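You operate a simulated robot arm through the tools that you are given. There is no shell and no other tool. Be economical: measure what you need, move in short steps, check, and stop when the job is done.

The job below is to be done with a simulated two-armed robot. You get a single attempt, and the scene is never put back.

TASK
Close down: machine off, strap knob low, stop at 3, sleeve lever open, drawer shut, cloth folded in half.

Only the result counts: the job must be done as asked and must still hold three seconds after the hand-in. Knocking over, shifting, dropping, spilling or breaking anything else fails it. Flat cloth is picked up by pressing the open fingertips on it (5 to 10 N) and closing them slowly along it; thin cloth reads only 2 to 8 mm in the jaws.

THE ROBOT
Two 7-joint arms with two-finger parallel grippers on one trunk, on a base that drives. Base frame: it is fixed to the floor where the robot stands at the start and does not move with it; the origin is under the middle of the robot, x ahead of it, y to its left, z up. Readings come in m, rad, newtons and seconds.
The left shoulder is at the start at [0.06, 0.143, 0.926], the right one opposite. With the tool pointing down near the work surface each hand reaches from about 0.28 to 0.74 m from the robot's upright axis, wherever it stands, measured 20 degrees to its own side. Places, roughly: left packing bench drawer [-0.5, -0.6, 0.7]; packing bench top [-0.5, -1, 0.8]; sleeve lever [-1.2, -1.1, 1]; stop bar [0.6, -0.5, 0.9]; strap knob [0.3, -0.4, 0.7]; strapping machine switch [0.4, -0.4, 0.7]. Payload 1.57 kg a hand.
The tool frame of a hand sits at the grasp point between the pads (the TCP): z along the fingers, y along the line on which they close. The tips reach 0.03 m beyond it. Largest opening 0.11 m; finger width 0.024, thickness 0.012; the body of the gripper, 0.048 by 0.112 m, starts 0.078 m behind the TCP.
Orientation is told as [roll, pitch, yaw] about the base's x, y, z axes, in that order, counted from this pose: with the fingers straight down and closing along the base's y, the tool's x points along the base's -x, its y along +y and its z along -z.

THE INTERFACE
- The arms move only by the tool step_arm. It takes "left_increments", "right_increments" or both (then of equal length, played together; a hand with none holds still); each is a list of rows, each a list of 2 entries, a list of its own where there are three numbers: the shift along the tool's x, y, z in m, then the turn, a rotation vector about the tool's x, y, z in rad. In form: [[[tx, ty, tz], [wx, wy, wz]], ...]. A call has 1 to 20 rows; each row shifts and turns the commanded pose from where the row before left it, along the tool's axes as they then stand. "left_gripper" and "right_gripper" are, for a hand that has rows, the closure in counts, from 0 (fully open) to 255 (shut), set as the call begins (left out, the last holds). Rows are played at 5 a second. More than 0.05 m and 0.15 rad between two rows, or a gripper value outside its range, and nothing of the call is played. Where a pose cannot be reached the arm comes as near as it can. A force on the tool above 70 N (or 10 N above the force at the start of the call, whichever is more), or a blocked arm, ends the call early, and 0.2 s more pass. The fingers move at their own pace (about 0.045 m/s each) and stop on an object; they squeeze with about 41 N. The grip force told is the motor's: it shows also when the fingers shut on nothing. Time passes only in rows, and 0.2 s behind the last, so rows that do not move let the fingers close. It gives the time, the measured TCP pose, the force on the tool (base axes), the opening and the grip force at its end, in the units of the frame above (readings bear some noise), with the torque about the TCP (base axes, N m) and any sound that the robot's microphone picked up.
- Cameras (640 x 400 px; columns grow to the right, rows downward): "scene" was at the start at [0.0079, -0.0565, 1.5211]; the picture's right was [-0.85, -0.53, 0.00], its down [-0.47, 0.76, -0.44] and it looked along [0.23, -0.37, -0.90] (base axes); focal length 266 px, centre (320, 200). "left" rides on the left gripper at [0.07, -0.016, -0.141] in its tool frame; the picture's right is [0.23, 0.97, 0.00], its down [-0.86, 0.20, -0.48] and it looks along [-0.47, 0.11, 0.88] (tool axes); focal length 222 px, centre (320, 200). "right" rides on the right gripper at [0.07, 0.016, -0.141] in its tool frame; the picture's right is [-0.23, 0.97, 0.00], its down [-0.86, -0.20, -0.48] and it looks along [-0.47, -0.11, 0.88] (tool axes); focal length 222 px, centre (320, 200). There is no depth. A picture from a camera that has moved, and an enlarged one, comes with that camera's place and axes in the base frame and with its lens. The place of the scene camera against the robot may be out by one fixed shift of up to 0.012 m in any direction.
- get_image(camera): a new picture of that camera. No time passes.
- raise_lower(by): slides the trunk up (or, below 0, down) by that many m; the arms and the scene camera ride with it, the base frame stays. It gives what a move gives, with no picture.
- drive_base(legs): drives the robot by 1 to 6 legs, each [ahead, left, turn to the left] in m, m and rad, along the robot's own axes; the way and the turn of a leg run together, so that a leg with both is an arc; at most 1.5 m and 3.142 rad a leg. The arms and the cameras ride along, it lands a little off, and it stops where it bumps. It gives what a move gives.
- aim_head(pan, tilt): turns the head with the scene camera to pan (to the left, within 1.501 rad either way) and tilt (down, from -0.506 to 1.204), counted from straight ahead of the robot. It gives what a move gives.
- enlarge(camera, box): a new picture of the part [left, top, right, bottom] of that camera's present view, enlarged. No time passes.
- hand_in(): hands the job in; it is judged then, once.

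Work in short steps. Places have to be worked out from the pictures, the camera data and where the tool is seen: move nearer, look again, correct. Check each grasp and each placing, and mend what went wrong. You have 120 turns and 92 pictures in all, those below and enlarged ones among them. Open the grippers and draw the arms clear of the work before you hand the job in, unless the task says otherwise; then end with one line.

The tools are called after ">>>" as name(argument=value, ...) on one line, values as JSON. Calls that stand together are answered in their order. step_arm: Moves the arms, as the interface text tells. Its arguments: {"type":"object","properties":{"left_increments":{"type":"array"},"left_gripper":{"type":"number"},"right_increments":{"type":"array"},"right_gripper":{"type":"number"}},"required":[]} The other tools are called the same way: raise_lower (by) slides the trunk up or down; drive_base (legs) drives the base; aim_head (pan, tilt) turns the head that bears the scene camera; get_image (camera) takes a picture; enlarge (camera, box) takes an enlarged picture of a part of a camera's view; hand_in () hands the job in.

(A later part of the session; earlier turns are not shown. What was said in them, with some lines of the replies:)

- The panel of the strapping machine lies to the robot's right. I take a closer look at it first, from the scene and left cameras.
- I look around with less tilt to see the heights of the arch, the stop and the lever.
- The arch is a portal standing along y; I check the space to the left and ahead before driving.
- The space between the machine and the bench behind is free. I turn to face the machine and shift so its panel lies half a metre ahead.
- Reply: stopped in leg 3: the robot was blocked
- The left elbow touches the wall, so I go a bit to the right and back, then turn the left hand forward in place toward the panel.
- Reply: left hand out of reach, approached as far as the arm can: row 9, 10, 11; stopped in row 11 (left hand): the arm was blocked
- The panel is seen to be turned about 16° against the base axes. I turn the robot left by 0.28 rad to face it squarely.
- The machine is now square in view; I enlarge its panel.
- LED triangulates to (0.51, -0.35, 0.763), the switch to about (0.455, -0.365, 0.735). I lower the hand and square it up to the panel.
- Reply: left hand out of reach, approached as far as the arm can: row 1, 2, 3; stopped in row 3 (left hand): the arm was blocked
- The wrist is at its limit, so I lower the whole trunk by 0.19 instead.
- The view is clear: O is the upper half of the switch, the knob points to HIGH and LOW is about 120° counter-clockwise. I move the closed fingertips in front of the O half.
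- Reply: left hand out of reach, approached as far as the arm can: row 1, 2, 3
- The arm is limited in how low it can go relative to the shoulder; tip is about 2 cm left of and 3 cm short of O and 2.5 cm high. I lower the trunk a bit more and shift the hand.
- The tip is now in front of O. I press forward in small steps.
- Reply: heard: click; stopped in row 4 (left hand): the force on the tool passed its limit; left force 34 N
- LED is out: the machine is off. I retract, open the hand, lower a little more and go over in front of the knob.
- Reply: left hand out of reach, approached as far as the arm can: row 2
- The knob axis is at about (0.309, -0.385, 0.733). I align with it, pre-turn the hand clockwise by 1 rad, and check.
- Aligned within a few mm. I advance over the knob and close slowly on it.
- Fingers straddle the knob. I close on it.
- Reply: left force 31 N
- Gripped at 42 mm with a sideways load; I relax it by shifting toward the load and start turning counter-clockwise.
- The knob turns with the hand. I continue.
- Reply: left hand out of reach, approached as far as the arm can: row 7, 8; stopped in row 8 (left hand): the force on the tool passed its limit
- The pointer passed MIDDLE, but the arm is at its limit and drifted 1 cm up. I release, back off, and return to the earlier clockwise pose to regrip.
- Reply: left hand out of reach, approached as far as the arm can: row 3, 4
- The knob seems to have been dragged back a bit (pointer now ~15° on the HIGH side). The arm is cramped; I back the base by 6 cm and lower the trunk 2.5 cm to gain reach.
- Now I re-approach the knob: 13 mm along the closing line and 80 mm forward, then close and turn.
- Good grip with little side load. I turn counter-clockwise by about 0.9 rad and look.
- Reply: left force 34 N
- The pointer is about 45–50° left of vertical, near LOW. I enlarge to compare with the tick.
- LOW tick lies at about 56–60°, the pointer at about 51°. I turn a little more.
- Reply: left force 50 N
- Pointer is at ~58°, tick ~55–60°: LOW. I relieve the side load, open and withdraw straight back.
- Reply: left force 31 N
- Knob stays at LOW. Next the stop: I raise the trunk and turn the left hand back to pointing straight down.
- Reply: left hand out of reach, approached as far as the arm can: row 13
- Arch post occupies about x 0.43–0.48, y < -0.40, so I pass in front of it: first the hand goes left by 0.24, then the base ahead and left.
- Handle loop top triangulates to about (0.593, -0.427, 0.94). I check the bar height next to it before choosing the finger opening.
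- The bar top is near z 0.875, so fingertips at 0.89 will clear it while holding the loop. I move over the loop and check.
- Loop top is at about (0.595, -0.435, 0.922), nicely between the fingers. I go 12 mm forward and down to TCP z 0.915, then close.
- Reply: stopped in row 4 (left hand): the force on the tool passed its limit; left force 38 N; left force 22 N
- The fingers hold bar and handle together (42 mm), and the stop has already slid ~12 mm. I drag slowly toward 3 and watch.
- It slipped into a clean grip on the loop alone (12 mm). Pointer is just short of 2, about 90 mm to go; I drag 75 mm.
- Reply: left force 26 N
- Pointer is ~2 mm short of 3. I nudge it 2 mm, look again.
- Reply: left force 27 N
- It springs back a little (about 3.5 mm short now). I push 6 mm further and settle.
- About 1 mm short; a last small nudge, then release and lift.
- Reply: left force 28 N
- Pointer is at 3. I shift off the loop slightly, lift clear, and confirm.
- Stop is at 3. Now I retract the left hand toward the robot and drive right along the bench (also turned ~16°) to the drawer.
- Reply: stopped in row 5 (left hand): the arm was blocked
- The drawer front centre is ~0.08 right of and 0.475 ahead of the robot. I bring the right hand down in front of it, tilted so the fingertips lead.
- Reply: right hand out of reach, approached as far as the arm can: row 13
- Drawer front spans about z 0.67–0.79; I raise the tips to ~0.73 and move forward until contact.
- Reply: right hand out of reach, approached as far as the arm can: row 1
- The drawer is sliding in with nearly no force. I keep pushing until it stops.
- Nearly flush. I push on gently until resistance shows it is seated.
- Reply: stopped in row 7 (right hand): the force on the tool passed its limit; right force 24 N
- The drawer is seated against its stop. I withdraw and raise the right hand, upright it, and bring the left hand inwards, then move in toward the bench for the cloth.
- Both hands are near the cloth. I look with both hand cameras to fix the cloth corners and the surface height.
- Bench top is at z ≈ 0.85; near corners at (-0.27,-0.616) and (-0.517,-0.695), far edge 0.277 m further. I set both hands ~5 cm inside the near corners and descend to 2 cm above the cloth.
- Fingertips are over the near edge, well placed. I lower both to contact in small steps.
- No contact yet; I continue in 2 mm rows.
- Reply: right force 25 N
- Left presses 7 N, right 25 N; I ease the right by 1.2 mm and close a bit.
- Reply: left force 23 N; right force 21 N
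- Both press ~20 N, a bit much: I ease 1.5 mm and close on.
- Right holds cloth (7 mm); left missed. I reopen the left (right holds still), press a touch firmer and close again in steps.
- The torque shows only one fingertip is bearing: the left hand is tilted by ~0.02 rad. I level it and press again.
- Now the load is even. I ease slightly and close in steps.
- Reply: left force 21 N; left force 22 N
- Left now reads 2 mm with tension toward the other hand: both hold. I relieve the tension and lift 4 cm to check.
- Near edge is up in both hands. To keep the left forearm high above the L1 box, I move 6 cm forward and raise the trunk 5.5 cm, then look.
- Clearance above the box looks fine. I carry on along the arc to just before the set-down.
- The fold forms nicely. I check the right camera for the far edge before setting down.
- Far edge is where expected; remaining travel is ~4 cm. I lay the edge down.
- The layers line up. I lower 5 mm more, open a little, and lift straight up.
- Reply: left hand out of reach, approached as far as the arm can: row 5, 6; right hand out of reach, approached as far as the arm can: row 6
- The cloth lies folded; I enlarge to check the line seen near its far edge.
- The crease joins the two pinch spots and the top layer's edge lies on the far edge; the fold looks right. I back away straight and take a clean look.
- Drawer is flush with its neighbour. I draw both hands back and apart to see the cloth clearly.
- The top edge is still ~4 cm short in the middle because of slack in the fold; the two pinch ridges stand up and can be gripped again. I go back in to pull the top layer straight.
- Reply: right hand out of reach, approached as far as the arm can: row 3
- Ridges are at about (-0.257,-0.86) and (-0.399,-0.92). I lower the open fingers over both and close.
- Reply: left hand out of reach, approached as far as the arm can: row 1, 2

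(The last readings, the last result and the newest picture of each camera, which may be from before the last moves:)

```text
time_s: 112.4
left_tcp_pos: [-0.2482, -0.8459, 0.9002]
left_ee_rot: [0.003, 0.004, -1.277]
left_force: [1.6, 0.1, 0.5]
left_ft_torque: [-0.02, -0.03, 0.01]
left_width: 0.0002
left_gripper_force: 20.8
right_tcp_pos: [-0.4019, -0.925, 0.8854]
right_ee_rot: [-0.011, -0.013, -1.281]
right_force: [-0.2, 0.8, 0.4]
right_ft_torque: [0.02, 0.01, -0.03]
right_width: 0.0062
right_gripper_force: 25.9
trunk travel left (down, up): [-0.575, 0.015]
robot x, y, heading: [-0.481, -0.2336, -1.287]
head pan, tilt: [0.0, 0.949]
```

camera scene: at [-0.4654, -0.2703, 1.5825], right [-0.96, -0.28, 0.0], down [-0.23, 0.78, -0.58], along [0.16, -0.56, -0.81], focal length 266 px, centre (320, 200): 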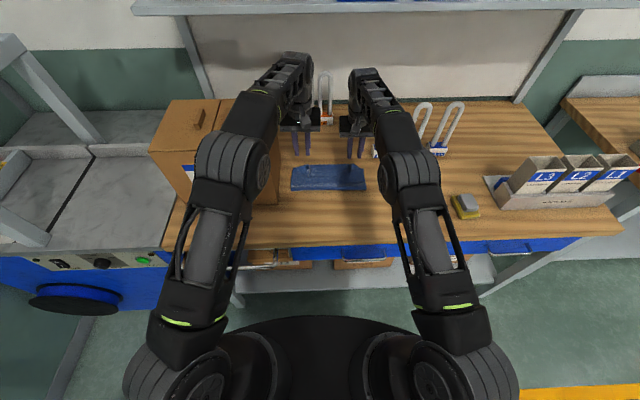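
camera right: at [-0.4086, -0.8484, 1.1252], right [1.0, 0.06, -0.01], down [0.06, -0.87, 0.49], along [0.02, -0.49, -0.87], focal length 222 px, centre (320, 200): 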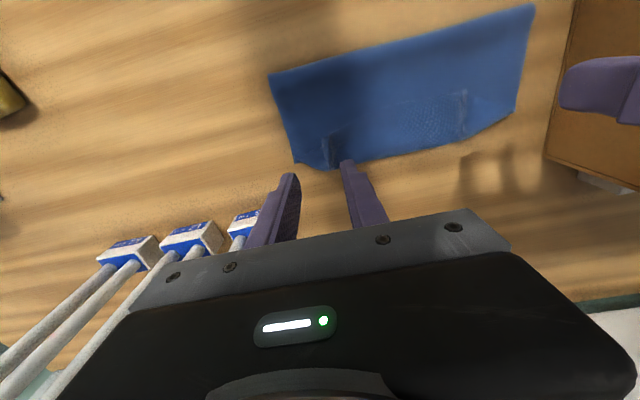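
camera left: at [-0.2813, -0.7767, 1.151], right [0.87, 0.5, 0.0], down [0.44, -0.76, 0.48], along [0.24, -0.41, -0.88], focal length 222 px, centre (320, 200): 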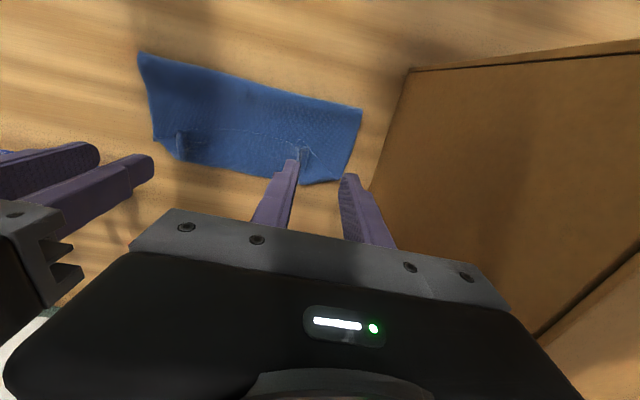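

Right has its ridge (6 mm); the left stopped short. I lift, open and re-place the left hand.

>>> step_arm(left_increments=[[[0, 0, -0.01], [0, 0, 0]], [[0, 0, -0.01], [0, 0, 0]], [[-0.011, -0.0085, 0], [0, 0, 0]], [[-0.011, -0.0085, 0], [0, 0, 0]], [[0, 0, 0.012], [0, 0, 0]], [[0, 0, 0.012], [0, 0, 0]], [[0, 0, 0.009], [0, 0, 0]]], left_gripper=175)

>>> step_arm(left_increments=[[[0, 0, 0.001], [0, 0, 0]], [[0, 0, 0], [0, 0, 0]], [[0, 0, 0], [0, 0, 0]], [[0, 0, 0], [0, 0, 0]]], left_gripper=255)

```text
time_s: 114.0
left_tcp_pos: [-0.2589, -0.8714, 0.8869]
left_ee_rot: [0.0, 0.003, -1.276]
left_force: [0.5, 1.1, -0.6]
left_ft_torque: [-0.03, -0.01, 0.02]
left_width: 0.0344
left_gripper_force: 0.0
right_tcp_pos: [-0.4019, -0.9249, 0.8858]
right_ee_rot: [-0.01, -0.013, -1.282]
right_force: [-0.2, 0.7, -0.1]
right_ft_torque: [0.03, 0.0, -0.04]
right_width: 0.0064
right_gripper_force: 26.2
trunk travel left (down, up): [-0.575, 0.015]
robot x, y, heading: [-0.4784, -0.2365, -1.283]
head pan, tilt: [0.0, 0.949]
```

```text
time_s: 115.0
left_tcp_pos: [-0.2589, -0.8729, 0.888]
left_ee_rot: [0.002, 0.003, -1.275]
left_force: [-3.6, -0.4, 4.0]
left_ft_torque: [0.02, 0.09, 0.01]
left_width: 0.0026
left_gripper_force: 23.2
right_tcp_pos: [-0.4019, -0.925, 0.8866]
right_ee_rot: [-0.01, -0.013, -1.281]
right_force: [2.1, 0.9, 1.2]
right_ft_torque: [0.04, -0.08, -0.01]
right_width: 0.0063
right_gripper_force: 26.3
trunk travel left (down, up): [-0.575, 0.015]
robot x, y, heading: [-0.4794, -0.2286, -1.285]
head pan, tilt: [0.0, 0.949]
```

Both ridges are held, with the edge taut between them. I lift 8 mm, pull 3 cm forward, and lower again.

>>> step_arm(left_increments=[[[0, 0, -0.008], [0, 0, 0]], [[-0.008, 0, 0], [0, 0, 0]], [[-0.008, 0, 0], [0, 0, 0]], [[-0.008, 0, 0], [0, 0, 0]], [[-0.006, 0, 0.003], [0, 0, 0]], [[0, 0, 0.003], [0, 0, 0]], [[0, 0, 0], [0, 0, 0]]], right_increments=[[[0, 0, -0.008], [0, 0, 0]], [[-0.008, 0, 0], [0, 0, 0]], [[-0.008, 0, 0], [0, 0, 0]], [[-0.008, 0, 0], [0, 0, 0]], [[-0.006, 0, 0.003], [0, 0, 0]], [[0, 0, 0.003], [0, 0, 0]], [[0, 0, 0], [0, 0, 0]]])

>>> get_image(camera="left")

```text
time_s: 116.6
left_tcp_pos: [-0.2558, -0.8785, 0.8888]
left_ee_rot: [0.001, 0.002, -1.276]
left_force: [-5.6, -2.6, 2.3]
left_ft_torque: [-0.06, 0.14, 0.07]
left_width: 0.0032
left_gripper_force: 24.0
left hand out of reach, approached as far as the arm can: row 3, 4, 5
right_tcp_pos: [-0.397, -0.9404, 0.8866]
right_ee_rot: [-0.011, -0.012, -1.281]
right_force: [5.1, 2.7, -0.7]
right_ft_torque: [0.07, -0.16, -0.02]
right_width: 0.0066
right_gripper_force: 26.9
right hand out of reach, approached as far as the arm can: row 4, 5
trunk travel left (down, up): [-0.575, 0.015]
robot x, y, heading: [-0.4776, -0.2304, -1.286]
head pan, tilt: [0.0, 0.949]
```

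```text
14 pictures are left
camera left: at [-0.2916, -0.8167, 1.029], right [0.87, 0.5, 0.0], down [0.44, -0.76, 0.48], along [0.24, -0.41, -0.88], focal length 222 px, centre (320, 200)
```

left: 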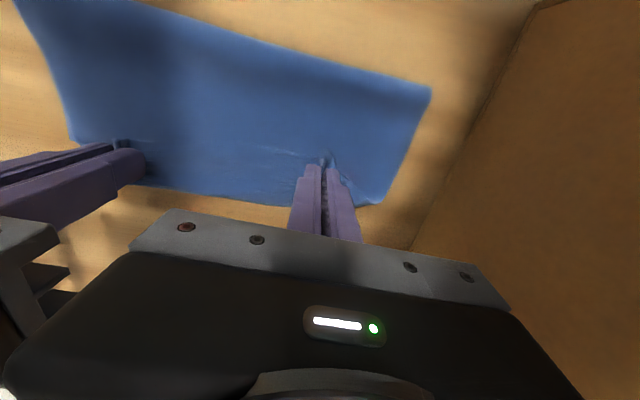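

Arms are at full reach, so I use the base for the remaining 2 cm pull.

>>> drive_base(legs=[[0.022, 0, 0]])

>>> enlarge(camera="left", box=[20, 40, 450, 240])

```text
time_s: 117.4
left_tcp_pos: [-0.2482, -0.8998, 0.8871]
left_ee_rot: [0.004, 0.005, -1.274]
left_force: [-5.0, -2.2, 2.3]
left_ft_torque: [0.02, 0.2, 0.07]
left_width: 0.0028
left_gripper_force: 24.2
right_tcp_pos: [-0.3915, -0.9635, 0.8865]
right_ee_rot: [-0.009, -0.011, -1.281]
right_force: [5.3, 2.2, 0.4]
right_ft_torque: [0.11, -0.17, -0.03]
right_width: 0.0065
right_gripper_force: 26.4
trunk travel left (down, up): [-0.575, 0.015]
robot x, y, heading: [-0.4763, -0.2523, -1.288]
head pan, tilt: [0.0, 0.949]
```

```text
1.49 times, centred on (235, 140) of left
camera zoom: at [-0.2847, -0.839, 1.0279], right [0.87, 0.5, 0.0], down [0.44, -0.76, 0.48], along [0.24, -0.41, -0.88], focal length 331 px, centre (446, 289)
```

zoom: 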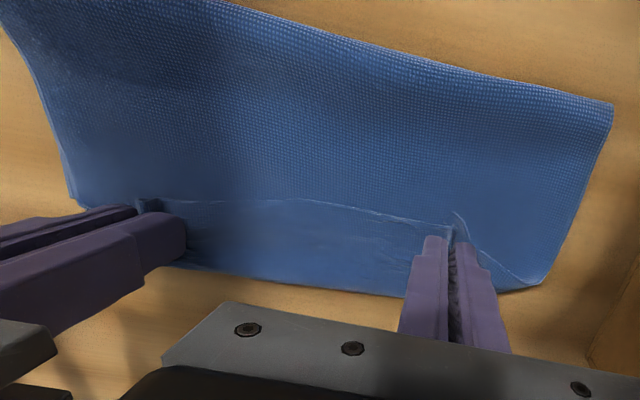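

The bottom layer dragged along and the top edge may be tucked under. I lift both hands to let the edge hang free and look.

>>> step_arm(left_increments=[[[0, 0, -0.015], [0, 0, 0]], [[0.005, 0, -0.015], [0, 0, 0]], [[0.005, 0, -0.015], [0, 0, 0]], [[0.005, 0, -0.015], [0, 0, 0]]], right_increments=[[[0, 0, -0.015], [0, 0, 0]], [[0.005, 0, -0.015], [0, 0, 0]], [[0.005, 0, -0.015], [0, 0, 0]], [[0.005, 0, -0.015], [0, 0, 0]]])

>>> enlarge(camera="left", box=[20, 40, 450, 240])

```text
time_s: 118.4
left_tcp_pos: [-0.2535, -0.8858, 0.9481]
left_ee_rot: [0.001, 0.003, -1.277]
left_force: [-2.3, -1.7, 0.1]
left_ft_torque: [-0.06, 0.08, -0.01]
left_width: 0.0029
left_gripper_force: 23.9
right_tcp_pos: [-0.3946, -0.9464, 0.9486]
right_ee_rot: [-0.008, -0.015, -1.282]
right_force: [3.0, 1.3, -0.2]
right_ft_torque: [-0.01, -0.12, 0.01]
right_width: 0.0067
right_gripper_force: 25.9
trunk travel left (down, up): [-0.575, 0.015]
robot x, y, heading: [-0.4762, -0.2525, -1.284]
head pan, tilt: [0.0, 0.949]
```

```text
1.49 times, centred on (235, 140) of left
camera zoom: at [-0.2895, -0.8234, 1.0879], right [0.87, 0.5, 0.0], down [0.44, -0.76, 0.48], along [0.24, -0.41, -0.88], focal length 331 px, centre (446, 289)
```

zoom: 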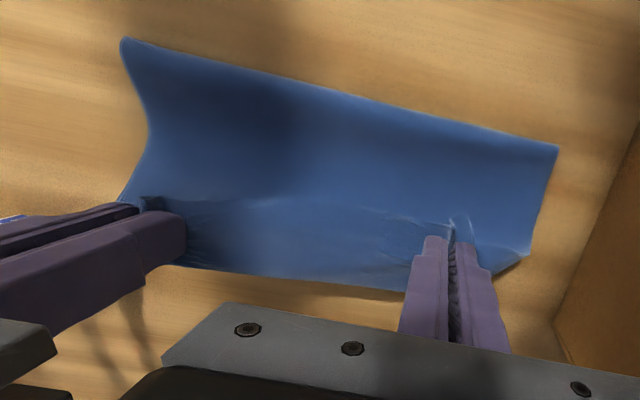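

The outer strip lifts with the hands, so it is the top layer's free edge. I check the lower layer with the scene camera.

>>> enlarge(camera="scene", box=[260, 90, 400, 210])

```text
3.33 times, centred on (330, 150) of scene
camera zoom: at [-0.4573, -0.2974, 1.5824], right [-0.96, -0.28, 0.0], down [-0.23, 0.78, -0.58], along [0.16, -0.56, -0.81], focal length 888 px, centre (287, 367)
```

zoom: 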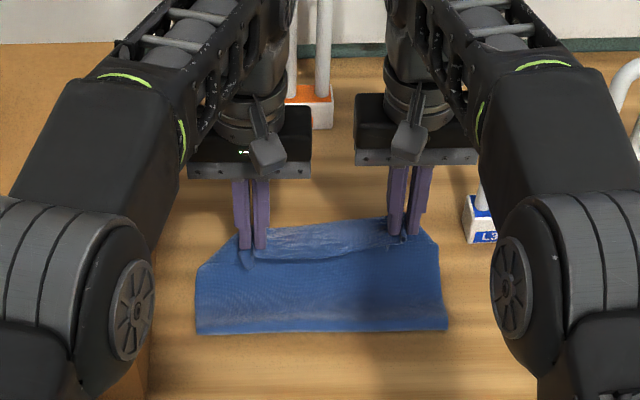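

The lower layer has stayed; only the top was pulled and slack stands in the fold. I bring the top edge back over the far edge, release, and then press the fold down flat.

>>> step_arm(left_increments=[[[0.007, 0, 0.015], [0, 0, 0]], [[0.007, 0, 0.015], [0, 0, 0]], [[0, 0, 0.015], [0, 0, 0]], [[0, 0, 0.013], [0, 0, 0]]], right_increments=[[[0.009, 0, 0.015], [0, 0, 0]], [[0.009, 0, 0.015], [0, 0, 0]], [[0.009, 0, 0.015], [0, 0, 0]], [[0, 0, 0.013], [0, 0, 0]]])

>>> step_arm(left_increments=[[[0, 0, 0], [0, 0, 0]], [[0, 0, 0], [0, 0, 0]], [[0, 0, -0.015], [0, 0, 0]], [[0, 0, -0.02], [0, 0, 0]], [[0.03, 0, -0.01], [0, 0, 0]], [[0.035, 0, 0], [0, 0, 0]], [[0, 0, 0], [0, 0, 0]]], right_increments=[[[0, 0, 0], [0, 0, 0]], [[0, 0, 0], [0, 0, 0]], [[0, 0, -0.015], [0, 0, 0]], [[0, 0, -0.02], [0, 0, 0]], [[0.03, 0, -0.01], [0, 0, 0]], [[0.035, 0, 0], [0, 0, 0]], [[0, 0, 0], [0, 0, 0]]], left_gripper=200, right_gripper=200)

>>> get_image(camera="left")

```text
time_s: 119.4
left_tcp_pos: [-0.2562, -0.8734, 0.8888]
left_ee_rot: [0.0, 0.003, -1.275]
left_force: [-1.9, -2.7, 1.2]
left_ft_torque: [-0.03, 0.06, 0.02]
left_width: 0.0027
left_gripper_force: 23.8
right_tcp_pos: [-0.4035, -0.9225, 0.8878]
right_ee_rot: [-0.011, -0.013, -1.281]
right_force: [3.0, 0.4, 0.5]
right_ft_torque: [0.05, -0.06, -0.01]
right_width: 0.0065
right_gripper_force: 26.2
trunk travel left (down, up): [-0.575, 0.015]
robot x, y, heading: [-0.4732, -0.2512, -1.287]
head pan, tilt: [0.0, 0.949]
```

```text
time_s: 121.0
left_tcp_pos: [-0.2751, -0.8113, 0.9338]
left_ee_rot: [0.002, 0.003, -1.276]
left_force: [-0.7, -0.6, 0.6]
left_ft_torque: [0.0, 0.05, 0.01]
left_width: 0.0237
left_gripper_force: 0.1
right_tcp_pos: [-0.4206, -0.8608, 0.9312]
right_ee_rot: [-0.011, -0.013, -1.282]
right_force: [0.5, 0.1, -0.8]
right_ft_torque: [0.02, 0.04, 0.01]
right_width: 0.0236
right_gripper_force: 0.1
trunk travel left (down, up): [-0.575, 0.015]
robot x, y, heading: [-0.4744, -0.2557, -1.283]
head pan, tilt: [0.0, 0.949]
```

```text
10 pictures are left
camera left: at [-0.3123, -0.7495, 1.0752], right [0.87, 0.5, 0.0], down [0.44, -0.76, 0.48], along [0.24, -0.41, -0.88], focal length 222 px, centre (320, 200)
```

left: 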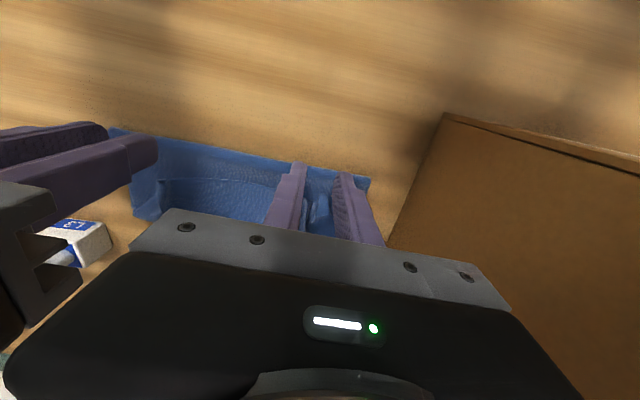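

The fold still stands as a narrow loop (tip f≈0.70). I spread the fingers and press down in steps from the far side toward the fold tip, so the slack runs out toward the robot.

>>> step_arm(left_increments=[[[-0.02, 0, -0.01], [0, 0, 0]], [[-0.02, 0, 0], [0, 0, 0]], [[0, 0, 0], [0, 0, 0]], [[0, 0, 0.02], [0, 0, 0]], [[0, 0, 0.02], [0, 0, 0]], [[0, 0, 0.012], [0, 0, 0]], [[0, 0, 0.004], [0, 0, 0]]], right_increments=[[[-0.018, 0, -0.01], [0, 0, 0]], [[-0.018, 0, 0], [0, 0, 0]], [[0, 0, 0], [0, 0, 0]], [[0, 0, 0.02], [0, 0, 0]], [[0, 0, 0.02], [0, 0, 0]], [[0, 0, 0.012], [0, 0, 0]], [[0, 0, 0.002], [0, 0, 0]]], left_gripper=10, right_gripper=10)

>>> step_arm(left_increments=[[[0, 0, -0.04], [0, 0, 0]], [[0.025, 0, 0], [0, 0, 0]], [[0, 0, 0.02], [0, 0, 0]], [[0, 0, 0.02], [0, 0, 0]], [[0, 0, 0], [0, 0, 0]], [[0, 0, -0.04], [0, 0, 0]], [[0.025, 0, 0], [0, 0, 0]], [[0, 0, 0.02], [0, 0, 0]], [[0, 0, 0.02], [0, 0, 0]], [[0, 0, 0], [0, 0, 0]], [[0, 0, -0.04], [0, 0, 0]], [[0.025, 0, 0], [0, 0, 0]], [[0, 0, 0.02], [0, 0, 0]], [[0, 0, 0.02], [0, 0, 0]], [[0, 0, 0], [0, 0, 0]]], right_increments=[[[0, 0, -0.04], [0, 0, 0]], [[0.025, 0, 0], [0, 0, 0]], [[0, 0, 0.02], [0, 0, 0]], [[0, 0, 0.02], [0, 0, 0]], [[0, 0, 0], [0, 0, 0]], [[0, 0, -0.04], [0, 0, 0]], [[0.025, 0, 0], [0, 0, 0]], [[0, 0, 0.02], [0, 0, 0]], [[0, 0, 0.02], [0, 0, 0]], [[0, 0, 0], [0, 0, 0]], [[0, 0, -0.04], [0, 0, 0]], [[0.025, 0, 0], [0, 0, 0]], [[0, 0, 0.02], [0, 0, 0]], [[0, 0, 0.02], [0, 0, 0]], [[0, 0, 0], [0, 0, 0]]])

```text
time_s: 122.6
left_tcp_pos: [-0.2649, -0.8478, 0.8894]
left_ee_rot: [0.002, 0.004, -1.276]
left_force: [0.0, -0.2, 0.9]
left_ft_torque: [0.01, 0.03, 0.02]
left_width: 0.1055
left_gripper_force: 0.1
right_tcp_pos: [-0.4125, -0.8934, 0.8891]
right_ee_rot: [-0.012, -0.012, -1.28]
right_force: [-0.4, -0.1, 0.3]
right_ft_torque: [-0.04, -0.02, -0.04]
right_width: 0.1059
right_gripper_force: 0.1
trunk travel left (down, up): [-0.575, 0.015]
robot x, y, heading: [-0.4769, -0.2541, -1.285]
head pan, tilt: [0.0, 0.949]
```

```text
time_s: 125.8
left_tcp_pos: [-0.2859, -0.7756, 0.889]
left_ee_rot: [0.002, 0.004, -1.275]
left_force: [0.3, 0.0, 0.0]
left_ft_torque: [0.0, 0.03, 0.02]
left_width: 0.1055
left_gripper_force: 0.1
right_tcp_pos: [-0.4339, -0.8202, 0.8887]
right_ee_rot: [-0.011, -0.012, -1.282]
right_force: [0.6, -0.2, 0.3]
right_ft_torque: [-0.02, -0.01, 0.02]
right_width: 0.1057
right_gripper_force: 0.0
trunk travel left (down, up): [-0.575, 0.015]
robot x, y, heading: [-0.4738, -0.2534, -1.285]
head pan, tilt: [0.0, 0.949]
```

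I lift and draw back to see the result.

>>> step_arm(left_increments=[[[0, 0, -0.04], [0, 0, 0]], [[0.04, 0, -0.04], [0, 0, 0]], [[0.04, 0, -0.03], [0, 0, 0]]], right_increments=[[[0, 0, -0.04], [0, 0, 0]], [[0.04, 0, -0.04], [0, 0, 0]], [[0.04, -0.03, -0.03], [0, 0, 0]]])

>>> enlarge(camera="scene", box=[260, 70, 400, 190])

```text
refused: row 2 steps farther than a row can; nothing moved
```

```text
3.33 times, centred on (330, 130) of scene
camera zoom: at [-0.4572, -0.2982, 1.5824], right [-0.96, -0.28, 0.0], down [-0.23, 0.78, -0.58], along [0.16, -0.56, -0.81], focal length 888 px, centre (287, 433)
```

zoom: 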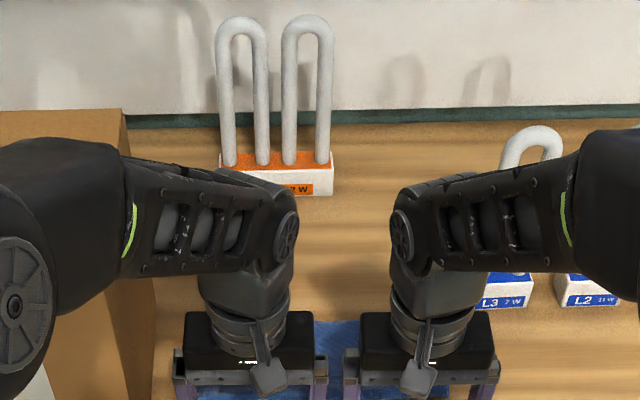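

The move was refused (row too long); I redo it with shorter rows and back the base off before looking.

>>> step_arm(left_increments=[[[0, 0, -0.04], [0, 0, 0]], [[0.03, 0, -0.03], [0, 0, 0]], [[0.03, 0.02, -0.02], [0, 0, 0]], [[0.03, 0.03, 0], [0, 0, 0]]], right_increments=[[[0, 0, -0.04], [0, 0, 0]], [[0.03, 0, -0.03], [0, 0, 0]], [[0.03, -0.03, -0.02], [0, 0, 0]], [[0.03, -0.03, 0], [0, 0, 0]]])

>>> drive_base(legs=[[-0.25, 0, 0]])

>>> enlarge(camera="scene", box=[240, 40, 440, 180])

```text
time_s: 126.8
left_tcp_pos: [-0.2656, -0.6738, 0.9831]
left_ee_rot: [0.001, 0.003, -1.274]
left_force: [-0.3, -0.6, -0.3]
left_ft_torque: [-0.02, -0.02, 0.0]
left_width: 0.1055
left_gripper_force: 0.1
right_tcp_pos: [-0.5156, -0.75, 0.9782]
right_ee_rot: [-0.011, -0.013, -1.279]
right_force: [-1.0, -0.2, 1.0]
right_ft_torque: [-0.02, 0.0, -0.01]
right_width: 0.1056
right_gripper_force: 0.1
trunk travel left (down, up): [-0.575, 0.015]
robot x, y, heading: [-0.4769, -0.2511, -1.287]
head pan, tilt: [0.0, 0.949]
```

```text
time_s: 128.6
left_tcp_pos: [-0.3351, -0.4343, 0.9814]
left_ee_rot: [0.004, 0.002, -1.273]
left_force: [0.2, -0.2, 0.2]
left_ft_torque: [0.01, -0.05, -0.04]
left_width: 0.1061
left_gripper_force: 0.0
right_tcp_pos: [-0.5842, -0.5128, 0.9784]
right_ee_rot: [-0.011, -0.013, -1.279]
right_force: [0.4, 0.9, 1.0]
right_ft_torque: [-0.01, -0.01, 0.02]
right_width: 0.1058
right_gripper_force: 0.0
trunk travel left (down, up): [-0.575, 0.015]
robot x, y, heading: [-0.5447, -0.0109, -1.281]
head pan, tilt: [0.0, 0.949]
```

```text
2.86 times, centred on (340, 110) of scene
camera zoom: at [-0.5282, -0.0572, 1.5824], right [-0.96, -0.28, 0.0], down [-0.23, 0.78, -0.58], along [0.17, -0.56, -0.81], focal length 761 px, centre (263, 457)
```

zoom: 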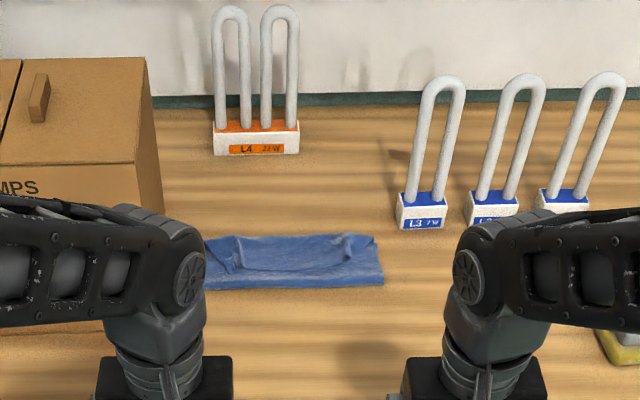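

I leave the cloth for the moment and go for the sleeve lever (red ball seen at about (-1.28,-1.1,0.97)). Drive right 0.75 and look.

>>> drive_base(legs=[[0, -0.75, 0]])

>>> aim_head(pan=-0.35, tilt=0.7)

>>> get_image(camera="scene")

```text
time_s: 132.7
left_tcp_pos: [-1.0577, -0.6446, 0.982]
left_ee_rot: [0.001, 0.004, -1.288]
left_force: [0.0, 0.2, -0.6]
left_ft_torque: [-0.02, -0.04, 0.0]
left_width: 0.1056
left_gripper_force: 0.0
right_tcp_pos: [-1.3074, -0.7203, 0.9778]
right_ee_rot: [-0.01, -0.013, -1.293]
right_force: [1.0, 0.0, 0.5]
right_ft_torque: [-0.04, 0.0, 0.0]
right_width: 0.1058
right_gripper_force: 0.1
trunk travel left (down, up): [-0.575, 0.015]
robot x, y, heading: [-1.2619, -0.2188, -1.3]
head pan, tilt: [0.0, 0.949]
```

```text
time_s: 133.5
left_tcp_pos: [-1.0587, -0.6455, 0.9823]
left_ee_rot: [0.001, 0.003, -1.287]
left_force: [-0.2, 0.6, 0.5]
left_ft_torque: [0.01, 0.03, 0.0]
left_width: 0.1055
left_gripper_force: 0.0
right_tcp_pos: [-1.3087, -0.7192, 0.9784]
right_ee_rot: [-0.012, -0.014, -1.293]
right_force: [0.4, 0.5, 0.6]
right_ft_torque: [-0.01, 0.01, 0.03]
right_width: 0.1058
right_gripper_force: 0.0
trunk travel left (down, up): [-0.575, 0.015]
robot x, y, heading: [-1.2591, -0.2249, -1.3]
head pan, tilt: [-0.351, 0.7]
```

```text
7 pictures are left
camera scene: at [-1.2712, -0.2803, 1.6021], right [-1.0, 0.08, 0.0], down [0.05, 0.64, -0.76], along [-0.06, -0.76, -0.64], focal length 266 px, centre (320, 200)
```

scene: 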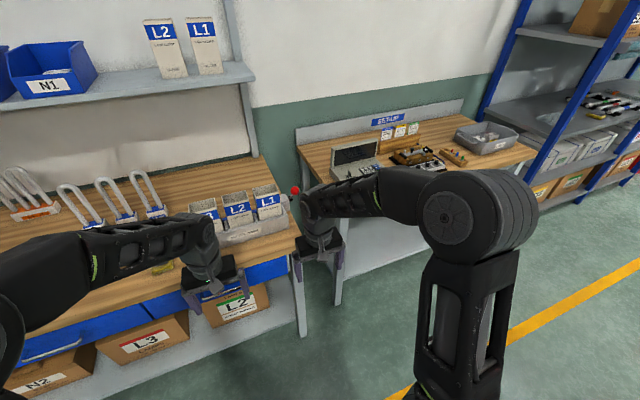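

The red ball belongs to a lever at the right end of the sleeve rack: about (-1.24,-1.044,1.006). I enlarge it.

>>> enlarge(camera="scene", box=[180, 165, 330, 260])

```text
4.21 times, centred on (255, 212) of scene
camera zoom: at [-1.2712, -0.2803, 1.6021], right [-1.0, 0.08, 0.0], down [0.05, 0.64, -0.76], along [-0.06, -0.76, -0.64], focal length 1122 px, centre (594, 147)
```

zoom: 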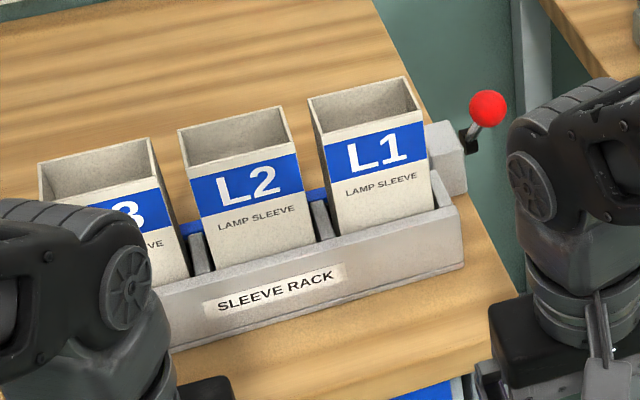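

I need the side view of the lever, so I drive right 0.4 m and look back at it.

>>> drive_base(legs=[[0, -0.42, 0]])

>>> aim_head(pan=0.42, tilt=0.65)

>>> enlarge(camera="scene", box=[220, 100, 420, 240])

```text
time_s: 136.1
left_tcp_pos: [-1.4617, -0.7601, 0.9814]
left_ee_rot: [0.001, 0.003, -1.282]
left_force: [0.0, -0.4, 0.4]
left_ft_torque: [-0.01, -0.01, 0.01]
left_width: 0.1058
left_gripper_force: 0.1
right_tcp_pos: [-1.7124, -0.8341, 0.9785]
right_ee_rot: [-0.011, -0.013, -1.288]
right_force: [-0.2, 0.7, 1.0]
right_ft_torque: [0.03, -0.01, 0.0]
right_width: 0.1056
right_gripper_force: 0.0
trunk travel left (down, up): [-0.575, 0.015]
robot x, y, heading: [-1.6681, -0.3337, -1.293]
head pan, tilt: [-0.351, 0.7]
```

```text
time_s: 137.2
left_tcp_pos: [-1.4607, -0.7592, 0.9819]
left_ee_rot: [0.003, 0.004, -1.284]
left_force: [0.8, 0.1, 0.1]
left_ft_torque: [0.01, -0.01, -0.03]
left_width: 0.1057
left_gripper_force: 0.1
right_tcp_pos: [-1.7116, -0.8347, 0.977]
right_ee_rot: [-0.01, -0.011, -1.288]
right_force: [0.4, -0.3, -0.7]
right_ft_torque: [0.0, -0.03, 0.03]
right_width: 0.1058
right_gripper_force: 0.1
trunk travel left (down, up): [-0.575, 0.015]
robot x, y, heading: [-1.6672, -0.3374, -1.296]
head pan, tilt: [0.421, 0.649]
```

```text
2.86 times, centred on (320, 170) of scene
camera zoom: at [-1.6149, -0.3773, 1.6065], right [-0.77, -0.64, 0.0], down [-0.39, 0.46, -0.8], along [0.51, -0.61, -0.6], focal length 761 px, centre (320, 286)
```

zoom: 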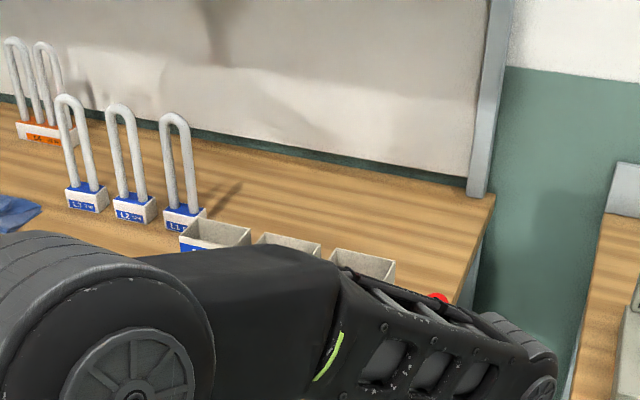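

The left arm hides it. I drive 0.13 closer and tilt the left hand up so its camera looks at the lever's side.

>>> drive_base(legs=[[0.12, 0, 0]])

>>> step_arm(left_increments=[[[0, 0, 0], [0, -0.14, 0]], [[0, 0, 0], [0, -0.14, 0]], [[0, 0, 0], [0, -0.14, 0]], [[0, 0, 0], [0, -0.14, 0]], [[0, 0, 0], [0, -0.14, 0]], [[0, 0, 0], [0, -0.14, 0]], [[0, 0, 0], [0, -0.14, 0]]], left_gripper=0)

>>> get_image(camera="left")

```text
time_s: 138.4
left_tcp_pos: [-1.4294, -0.8736, 0.9804]
left_ee_rot: [0.002, 0.003, -1.283]
left_force: [-0.3, -0.1, -0.2]
left_ft_torque: [0.03, 0.0, -0.04]
left_width: 0.1055
left_gripper_force: 0.1
right_tcp_pos: [-1.6789, -0.9478, 0.9766]
right_ee_rot: [-0.012, -0.01, -1.289]
right_force: [-0.7, 0.1, 0.4]
right_ft_torque: [0.01, 0.05, 0.01]
right_width: 0.1057
right_gripper_force: 0.0
trunk travel left (down, up): [-0.575, 0.015]
robot x, y, heading: [-1.639, -0.4486, -1.292]
head pan, tilt: [0.421, 0.649]
```

```text
time_s: 140.0
left_tcp_pos: [-1.4343, -0.8926, 0.9801]
left_ee_rot: [0.004, -0.974, -1.286]
left_force: [-0.4, -0.5, 0.2]
left_ft_torque: [-0.02, -0.04, 0.01]
left_width: 0.1099
left_gripper_force: 0.3
left hand out of reach, approached as far as the arm can: row 7
right_tcp_pos: [-1.6794, -0.9486, 0.9783]
right_ee_rot: [-0.011, -0.014, -1.289]
right_force: [-0.3, 0.0, -0.2]
right_ft_torque: [0.04, -0.01, 0.03]
right_width: 0.1059
right_gripper_force: 0.0
trunk travel left (down, up): [-0.575, 0.015]
robot x, y, heading: [-1.6342, -0.4522, -1.294]
head pan, tilt: [0.421, 0.649]
```

```text
4 pictures are left
camera left: at [-1.4954, -0.7466, 1.0003], right [0.9, 0.4, -0.19], down [0.21, -0.02, 0.98], along [0.39, -0.92, -0.11], focal length 222 px, centre (320, 200)
```

left: 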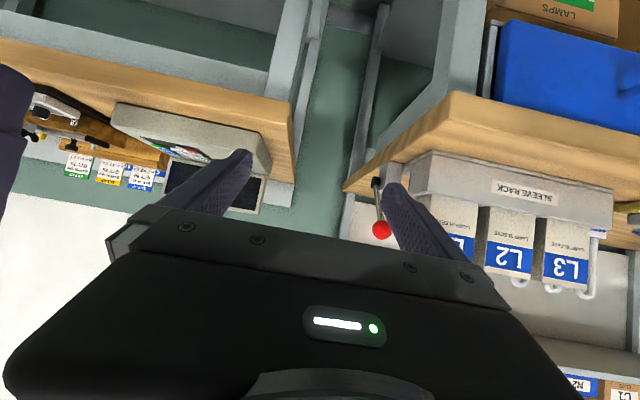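

Triangulating gives pivot ≈(-1.213,-1.14,0.89) and ball ≈(-1.238,-1.065,0.99): the lever leans toward the robot. I enlarge once for any OPEN/CLOSED marking.

>>> enlarge(camera="left", box=[330, 140, 450, 250])

```text
3.64 times, centred on (390, 195) of left
camera zoom: at [-1.4954, -0.7466, 1.0003], right [0.9, 0.4, -0.19], down [0.21, -0.02, 0.98], along [0.39, -0.92, -0.11], focal length 808 px, centre (66, 218)
```

zoom: 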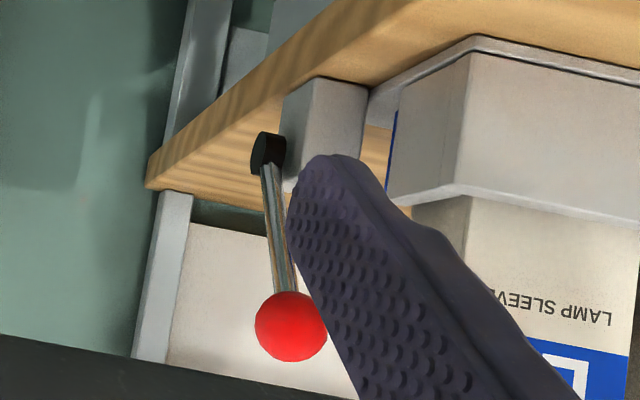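

No label, but the blue clamp bar sits behind the sleeves, so pushing the lever away from the robot should open it. I upright the left hand, close it, shift it in line with the ball, and drive up close.

>>> step_arm(left_increments=[[[0, 0, 0], [0, 0.139, 0]], [[0, 0, 0], [0, 0.139, 0]], [[0, 0, 0], [0, 0.139, 0]], [[0, 0, 0], [0, 0.139, 0]], [[0, 0, 0], [0, 0.139, 0]], [[0, 0, 0], [0, 0.139, 0]], [[0, 0, 0], [0, 0.139, 0]], [[0, 0.035, -0.005], [0, 0, 0]], [[0, 0.035, -0.005], [0, 0, 0]], [[0, 0.035, -0.005], [0, 0, 0]], [[0, 0.035, -0.005], [0, 0, 0]], [[0, 0, 0], [0, 0, 0]]], left_gripper=255)

>>> drive_base(legs=[[0.14, 0, 0]])

```text
time_s: 142.6
left_tcp_pos: [-1.2992, -0.8481, 0.999]
left_ee_rot: [0.001, -0.003, -1.283]
left_force: [0.2, 0.2, 1.3]
left_ft_torque: [0.0, -0.01, 0.03]
left_width: 0.0
left_gripper_force: 21.6
right_tcp_pos: [-1.6792, -0.9488, 0.9782]
right_ee_rot: [-0.01, -0.013, -1.289]
right_force: [-0.4, 0.0, 0.1]
right_ft_torque: [-0.03, -0.02, -0.03]
right_width: 0.1059
right_gripper_force: 0.1
trunk travel left (down, up): [-0.575, 0.015]
robot x, y, heading: [-1.6352, -0.4471, -1.296]
head pan, tilt: [0.421, 0.649]
```

```text
time_s: 144.0
left_tcp_pos: [-1.2613, -0.9862, 0.9987]
left_ee_rot: [0.001, -0.002, -1.285]
left_force: [0.3, 1.0, -0.3]
left_ft_torque: [0.01, 0.03, 0.01]
left_width: 0.0
left_gripper_force: 21.0
right_tcp_pos: [-1.641, -1.0858, 0.9775]
right_ee_rot: [-0.011, -0.011, -1.291]
right_force: [0.2, 0.2, -0.7]
right_ft_torque: [0.05, 0.0, 0.02]
right_width: 0.1057
right_gripper_force: 0.0
trunk travel left (down, up): [-0.575, 0.015]
robot x, y, heading: [-1.5973, -0.5824, -1.294]
head pan, tilt: [0.421, 0.649]
```

Aligned with the ball, ~5 cm short of it. I push forward with the arm in small rows (and lift the right hand a little for clearance).

>>> step_arm(left_increments=[[[-0.015, 0, 0], [0, 0, 0]], [[-0.015, 0, 0], [0, 0, 0]], [[-0.012, 0, 0], [0, 0, 0]], [[-0.012, 0, 0], [0, 0, 0]], [[-0.012, 0, 0], [0, 0, 0]], [[-0.012, 0, 0], [0, 0, 0]], [[-0.012, 0, 0], [0, 0, 0]]], right_increments=[[[0.02, 0, -0.01], [0, 0, 0]], [[0.02, 0, -0.01], [0, 0, 0]], [[0.02, 0, -0.01], [0, 0, 0]], [[0, 0, 0], [0, 0, 0]], [[0, 0, 0], [0, 0, 0]], [[0, 0, 0], [0, 0, 0]], [[0, 0, 0], [0, 0, 0]]])

```text
time_s: 145.6
left_tcp_pos: [-1.2378, -1.0729, 1.0005]
left_ee_rot: [0.001, -0.002, -1.284]
left_force: [0.5, 0.2, 0.4]
left_ft_torque: [0.0, 0.0, -0.02]
left_width: 0.0
left_gripper_force: 21.8
right_tcp_pos: [-1.6577, -1.0248, 1.0091]
right_ee_rot: [-0.011, -0.011, -1.289]
right_force: [-0.6, 0.2, 0.3]
right_ft_torque: [0.0, -0.02, -0.04]
right_width: 0.1059
right_gripper_force: 0.0
trunk travel left (down, up): [-0.575, 0.015]
robot x, y, heading: [-1.594, -0.5872, -1.289]
head pan, tilt: [0.421, 0.649]
```

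No force yet at the estimated ball position; I push on a few more rows watching force and sound.

>>> step_arm(left_increments=[[[-0.012, 0, 0], [0, 0, 0]], [[-0.012, 0, 0], [0, 0, 0]], [[-0.012, 0, 0], [0, 0, 0]], [[-0.012, 0, 0], [0, 0, 0]]])

```text
time_s: 146.6
left_tcp_pos: [-1.2244, -1.1189, 1.0]
left_ee_rot: [0.002, -0.005, -1.285]
left_force: [0.2, 0.8, 0.4]
left_ft_torque: [0.0, 0.0, -0.02]
left_width: 0.0
left_gripper_force: 21.6
right_tcp_pos: [-1.6575, -1.0251, 1.0079]
right_ee_rot: [-0.01, -0.01, -1.29]
right_force: [0.2, -0.2, 0.7]
right_ft_torque: [0.01, 0.01, -0.01]
right_width: 0.1058
right_gripper_force: 0.1
trunk travel left (down, up): [-0.575, 0.015]
robot x, y, heading: [-1.597, -0.5854, -1.29]
head pan, tilt: [0.421, 0.649]
```

I look with the left camera to see where the lever is relative to the fingers.

>>> get_image(camera="left")

```text
2 pictures are left
camera left: at [-1.2594, -1.0566, 1.1405], right [0.87, 0.49, 0.0], down [0.43, -0.76, 0.48], along [0.24, -0.42, -0.88], focal length 222 px, centre (320, 200)
```

left: 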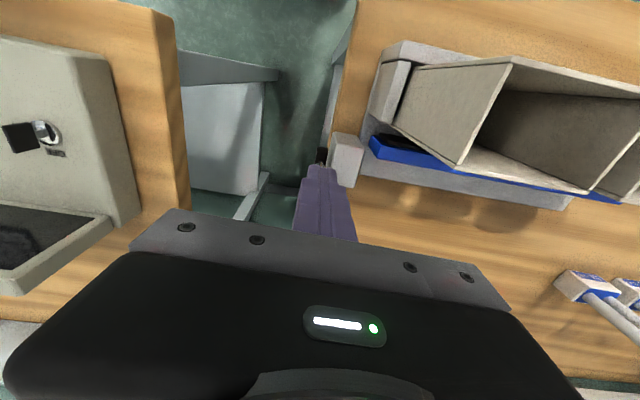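

The lever is past upright (its hub is at the fingertips, the rod beyond them). I keep pushing until it reaches its end.

>>> step_arm(left_increments=[[[-0.012, 0, 0], [0, 0, 0]], [[-0.012, 0, 0], [0, 0, 0]], [[-0.012, 0, 0], [0, 0, 0]], [[-0.01, 0, 0], [0, 0, 0]], [[-0.01, 0, 0], [0, 0, 0]]])

```text
time_s: 147.5
left_tcp_pos: [-1.2199, -1.1417, 1.0018]
left_ee_rot: [0.0, 0.039, -1.287]
left_force: [-9.9, 27.8, 22.8]
left_ft_torque: [0.82, 0.08, 0.04]
left_width: 0.0
left_gripper_force: 21.0
right_tcp_pos: [-1.6592, -1.0216, 1.0113]
right_ee_rot: [-0.011, -0.015, -1.288]
right_force: [0.8, 0.1, 0.5]
right_ft_torque: [0.04, 0.0, 0.01]
right_width: 0.1058
right_gripper_force: 0.0
trunk travel left (down, up): [-0.575, 0.015]
robot x, y, heading: [-1.597, -0.5862, -1.292]
head pan, tilt: [0.421, 0.649]
stopped in row 4 (left hand): the force on the tool passed its limit (the readings are from after the stop); the commanded pose is now the measured one
```

Firm end stop reached at ~30 N: the lever is over. I retract along the same line, lift, back off, and drive to a spot from which both lever and cloth can be seen.

>>> step_arm(left_increments=[[[0.03, 0, 0], [0, 0, 0]], [[0.03, 0, 0], [0, 0, 0]], [[0.04, 0, -0.01], [0, 0, 0]], [[0.04, 0, -0.01], [0, 0, 0]], [[0.04, 0, -0.01], [0, 0, 0]], [[0.04, 0, 0], [0, 0, 0]]], right_increments=[[[0, 0, 0], [0, 0, 0]], [[0, 0, 0], [0, 0, 0]], [[0.03, 0, 0], [0, 0, 0]], [[0.03, 0, 0], [0, 0, 0]], [[0.03, 0, 0], [0, 0, 0]], [[0.03, 0, 0], [0, 0, 0]]])

>>> drive_base(legs=[[-0.42, 0, 0], [0, 0.85, 0]])

>>> aim_head(pan=-0.1, tilt=0.8)

```text
time_s: 148.9
left_tcp_pos: [-1.277, -0.9339, 1.035]
left_ee_rot: [0.0, 0.032, -1.287]
left_force: [0.4, 0.7, 0.2]
left_ft_torque: [-0.02, -0.02, 0.01]
left_width: 0.0
left_gripper_force: 21.2
right_tcp_pos: [-1.6909, -0.9089, 1.0079]
right_ee_rot: [-0.012, -0.014, -1.291]
right_force: [0.2, -0.1, 0.0]
right_ft_torque: [-0.01, -0.01, -0.01]
right_width: 0.1058
right_gripper_force: 0.0
trunk travel left (down, up): [-0.575, 0.015]
robot x, y, heading: [-1.5957, -0.5845, -1.294]
head pan, tilt: [0.421, 0.649]
```

```text
time_s: 155.6
left_tcp_pos: [-0.5839, -0.2937, 1.035]
left_ee_rot: [0.0, 0.033, -1.285]
left_force: [0.4, -0.3, 0.2]
left_ft_torque: [0.03, 0.03, 0.0]
left_width: 0.0001
left_gripper_force: 21.7
right_tcp_pos: [-0.9991, -0.2692, 1.0078]
right_ee_rot: [-0.012, -0.011, -1.286]
right_force: [0.2, -0.3, 0.3]
right_ft_torque: [0.01, 0.0, -0.03]
right_width: 0.1056
right_gripper_force: 0.1
trunk travel left (down, up): [-0.575, 0.015]
robot x, y, heading: [-0.907, 0.0596, -1.285]
head pan, tilt: [0.421, 0.649]
```

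```text
time_s: 156.6
left_tcp_pos: [-0.5839, -0.2934, 1.0343]
left_ee_rot: [0.001, 0.034, -1.284]
left_force: [0.0, -0.5, -0.5]
left_ft_torque: [0.01, -0.02, 0.01]
left_width: 0.0002
left_gripper_force: 21.8
right_tcp_pos: [-0.9979, -0.2691, 1.0072]
right_ee_rot: [-0.011, -0.013, -1.287]
right_force: [-0.5, 0.2, -0.3]
right_ft_torque: [0.01, 0.03, -0.02]
right_width: 0.1055
right_gripper_force: 0.1
trunk travel left (down, up): [-0.575, 0.015]
robot x, y, heading: [-0.9069, 0.0585, -1.287]
head pan, tilt: [-0.099, 0.799]
```

Now one enlarged picture covering cloth and lever.

>>> enlarge(camera="scene", box=[160, 70, 500, 270])

```text
1.88 times, centred on (330, 170) of scene
camera zoom: at [-0.8934, 0.0037, 1.5939], right [-0.98, -0.18, 0.0], down [-0.13, 0.7, -0.7], along [0.13, -0.69, -0.72], focal length 501 px, centre (301, 256)
```

zoom: 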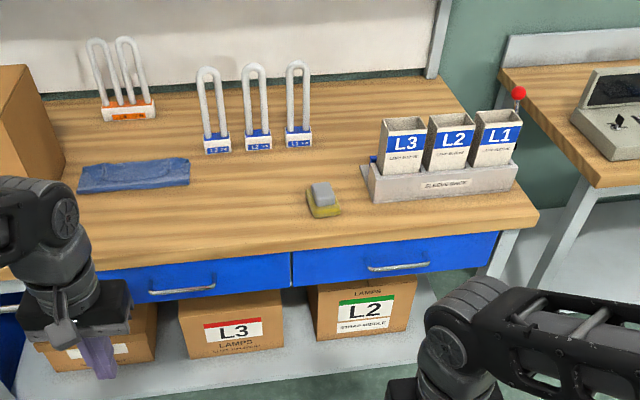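

The lever sits at its far stop, the cloth is a neat half-size strip, and the drawer is flush. I open the left gripper (arms are already clear) and hand in.

>>> step_arm(left_increments=[[[0, 0, 0], [0, 0, 0]], [[0, 0, 0], [0, 0, 0]], [[0, 0, 0], [0, 0, 0]]], right_increments=[[[0, 0, 0], [0, 0, 0]], [[0, 0, 0], [0, 0, 0]], [[0, 0, 0], [0, 0, 0]]], left_gripper=0, right_gripper=0)

>>> hand_in()

```text
time_s: 157.4
left_tcp_pos: [-0.5837, -0.2944, 1.0332]
left_ee_rot: [-0.002, 0.035, -1.286]
left_force: [0.8, 0.7, 0.4]
left_ft_torque: [-0.01, -0.03, 0.03]
left_width: 0.0681
left_gripper_force: 0.1
right_tcp_pos: [-0.9975, -0.269, 1.0066]
right_ee_rot: [-0.011, -0.013, -1.287]
right_force: [-0.7, 0.4, 0.3]
right_ft_torque: [-0.05, -0.03, 0.0]
right_width: 0.1101
right_gripper_force: 0.1
trunk travel left (down, up): [-0.575, 0.015]
robot x, y, heading: [-0.908, 0.059, -1.284]
head pan, tilt: [-0.099, 0.799]
```

```text
The job is handed in.
```

I handed the job in with the machine off, the strap knob at LOW, the stop within about 1 mm of 3 and the drawer shut. The sleeve lever is against its far stop, but no OPEN mark was visible, so I inferred that direction. The cloth is folded in half, but the fold is not pressed fully flat, and I could not see directly that its two edges line up.
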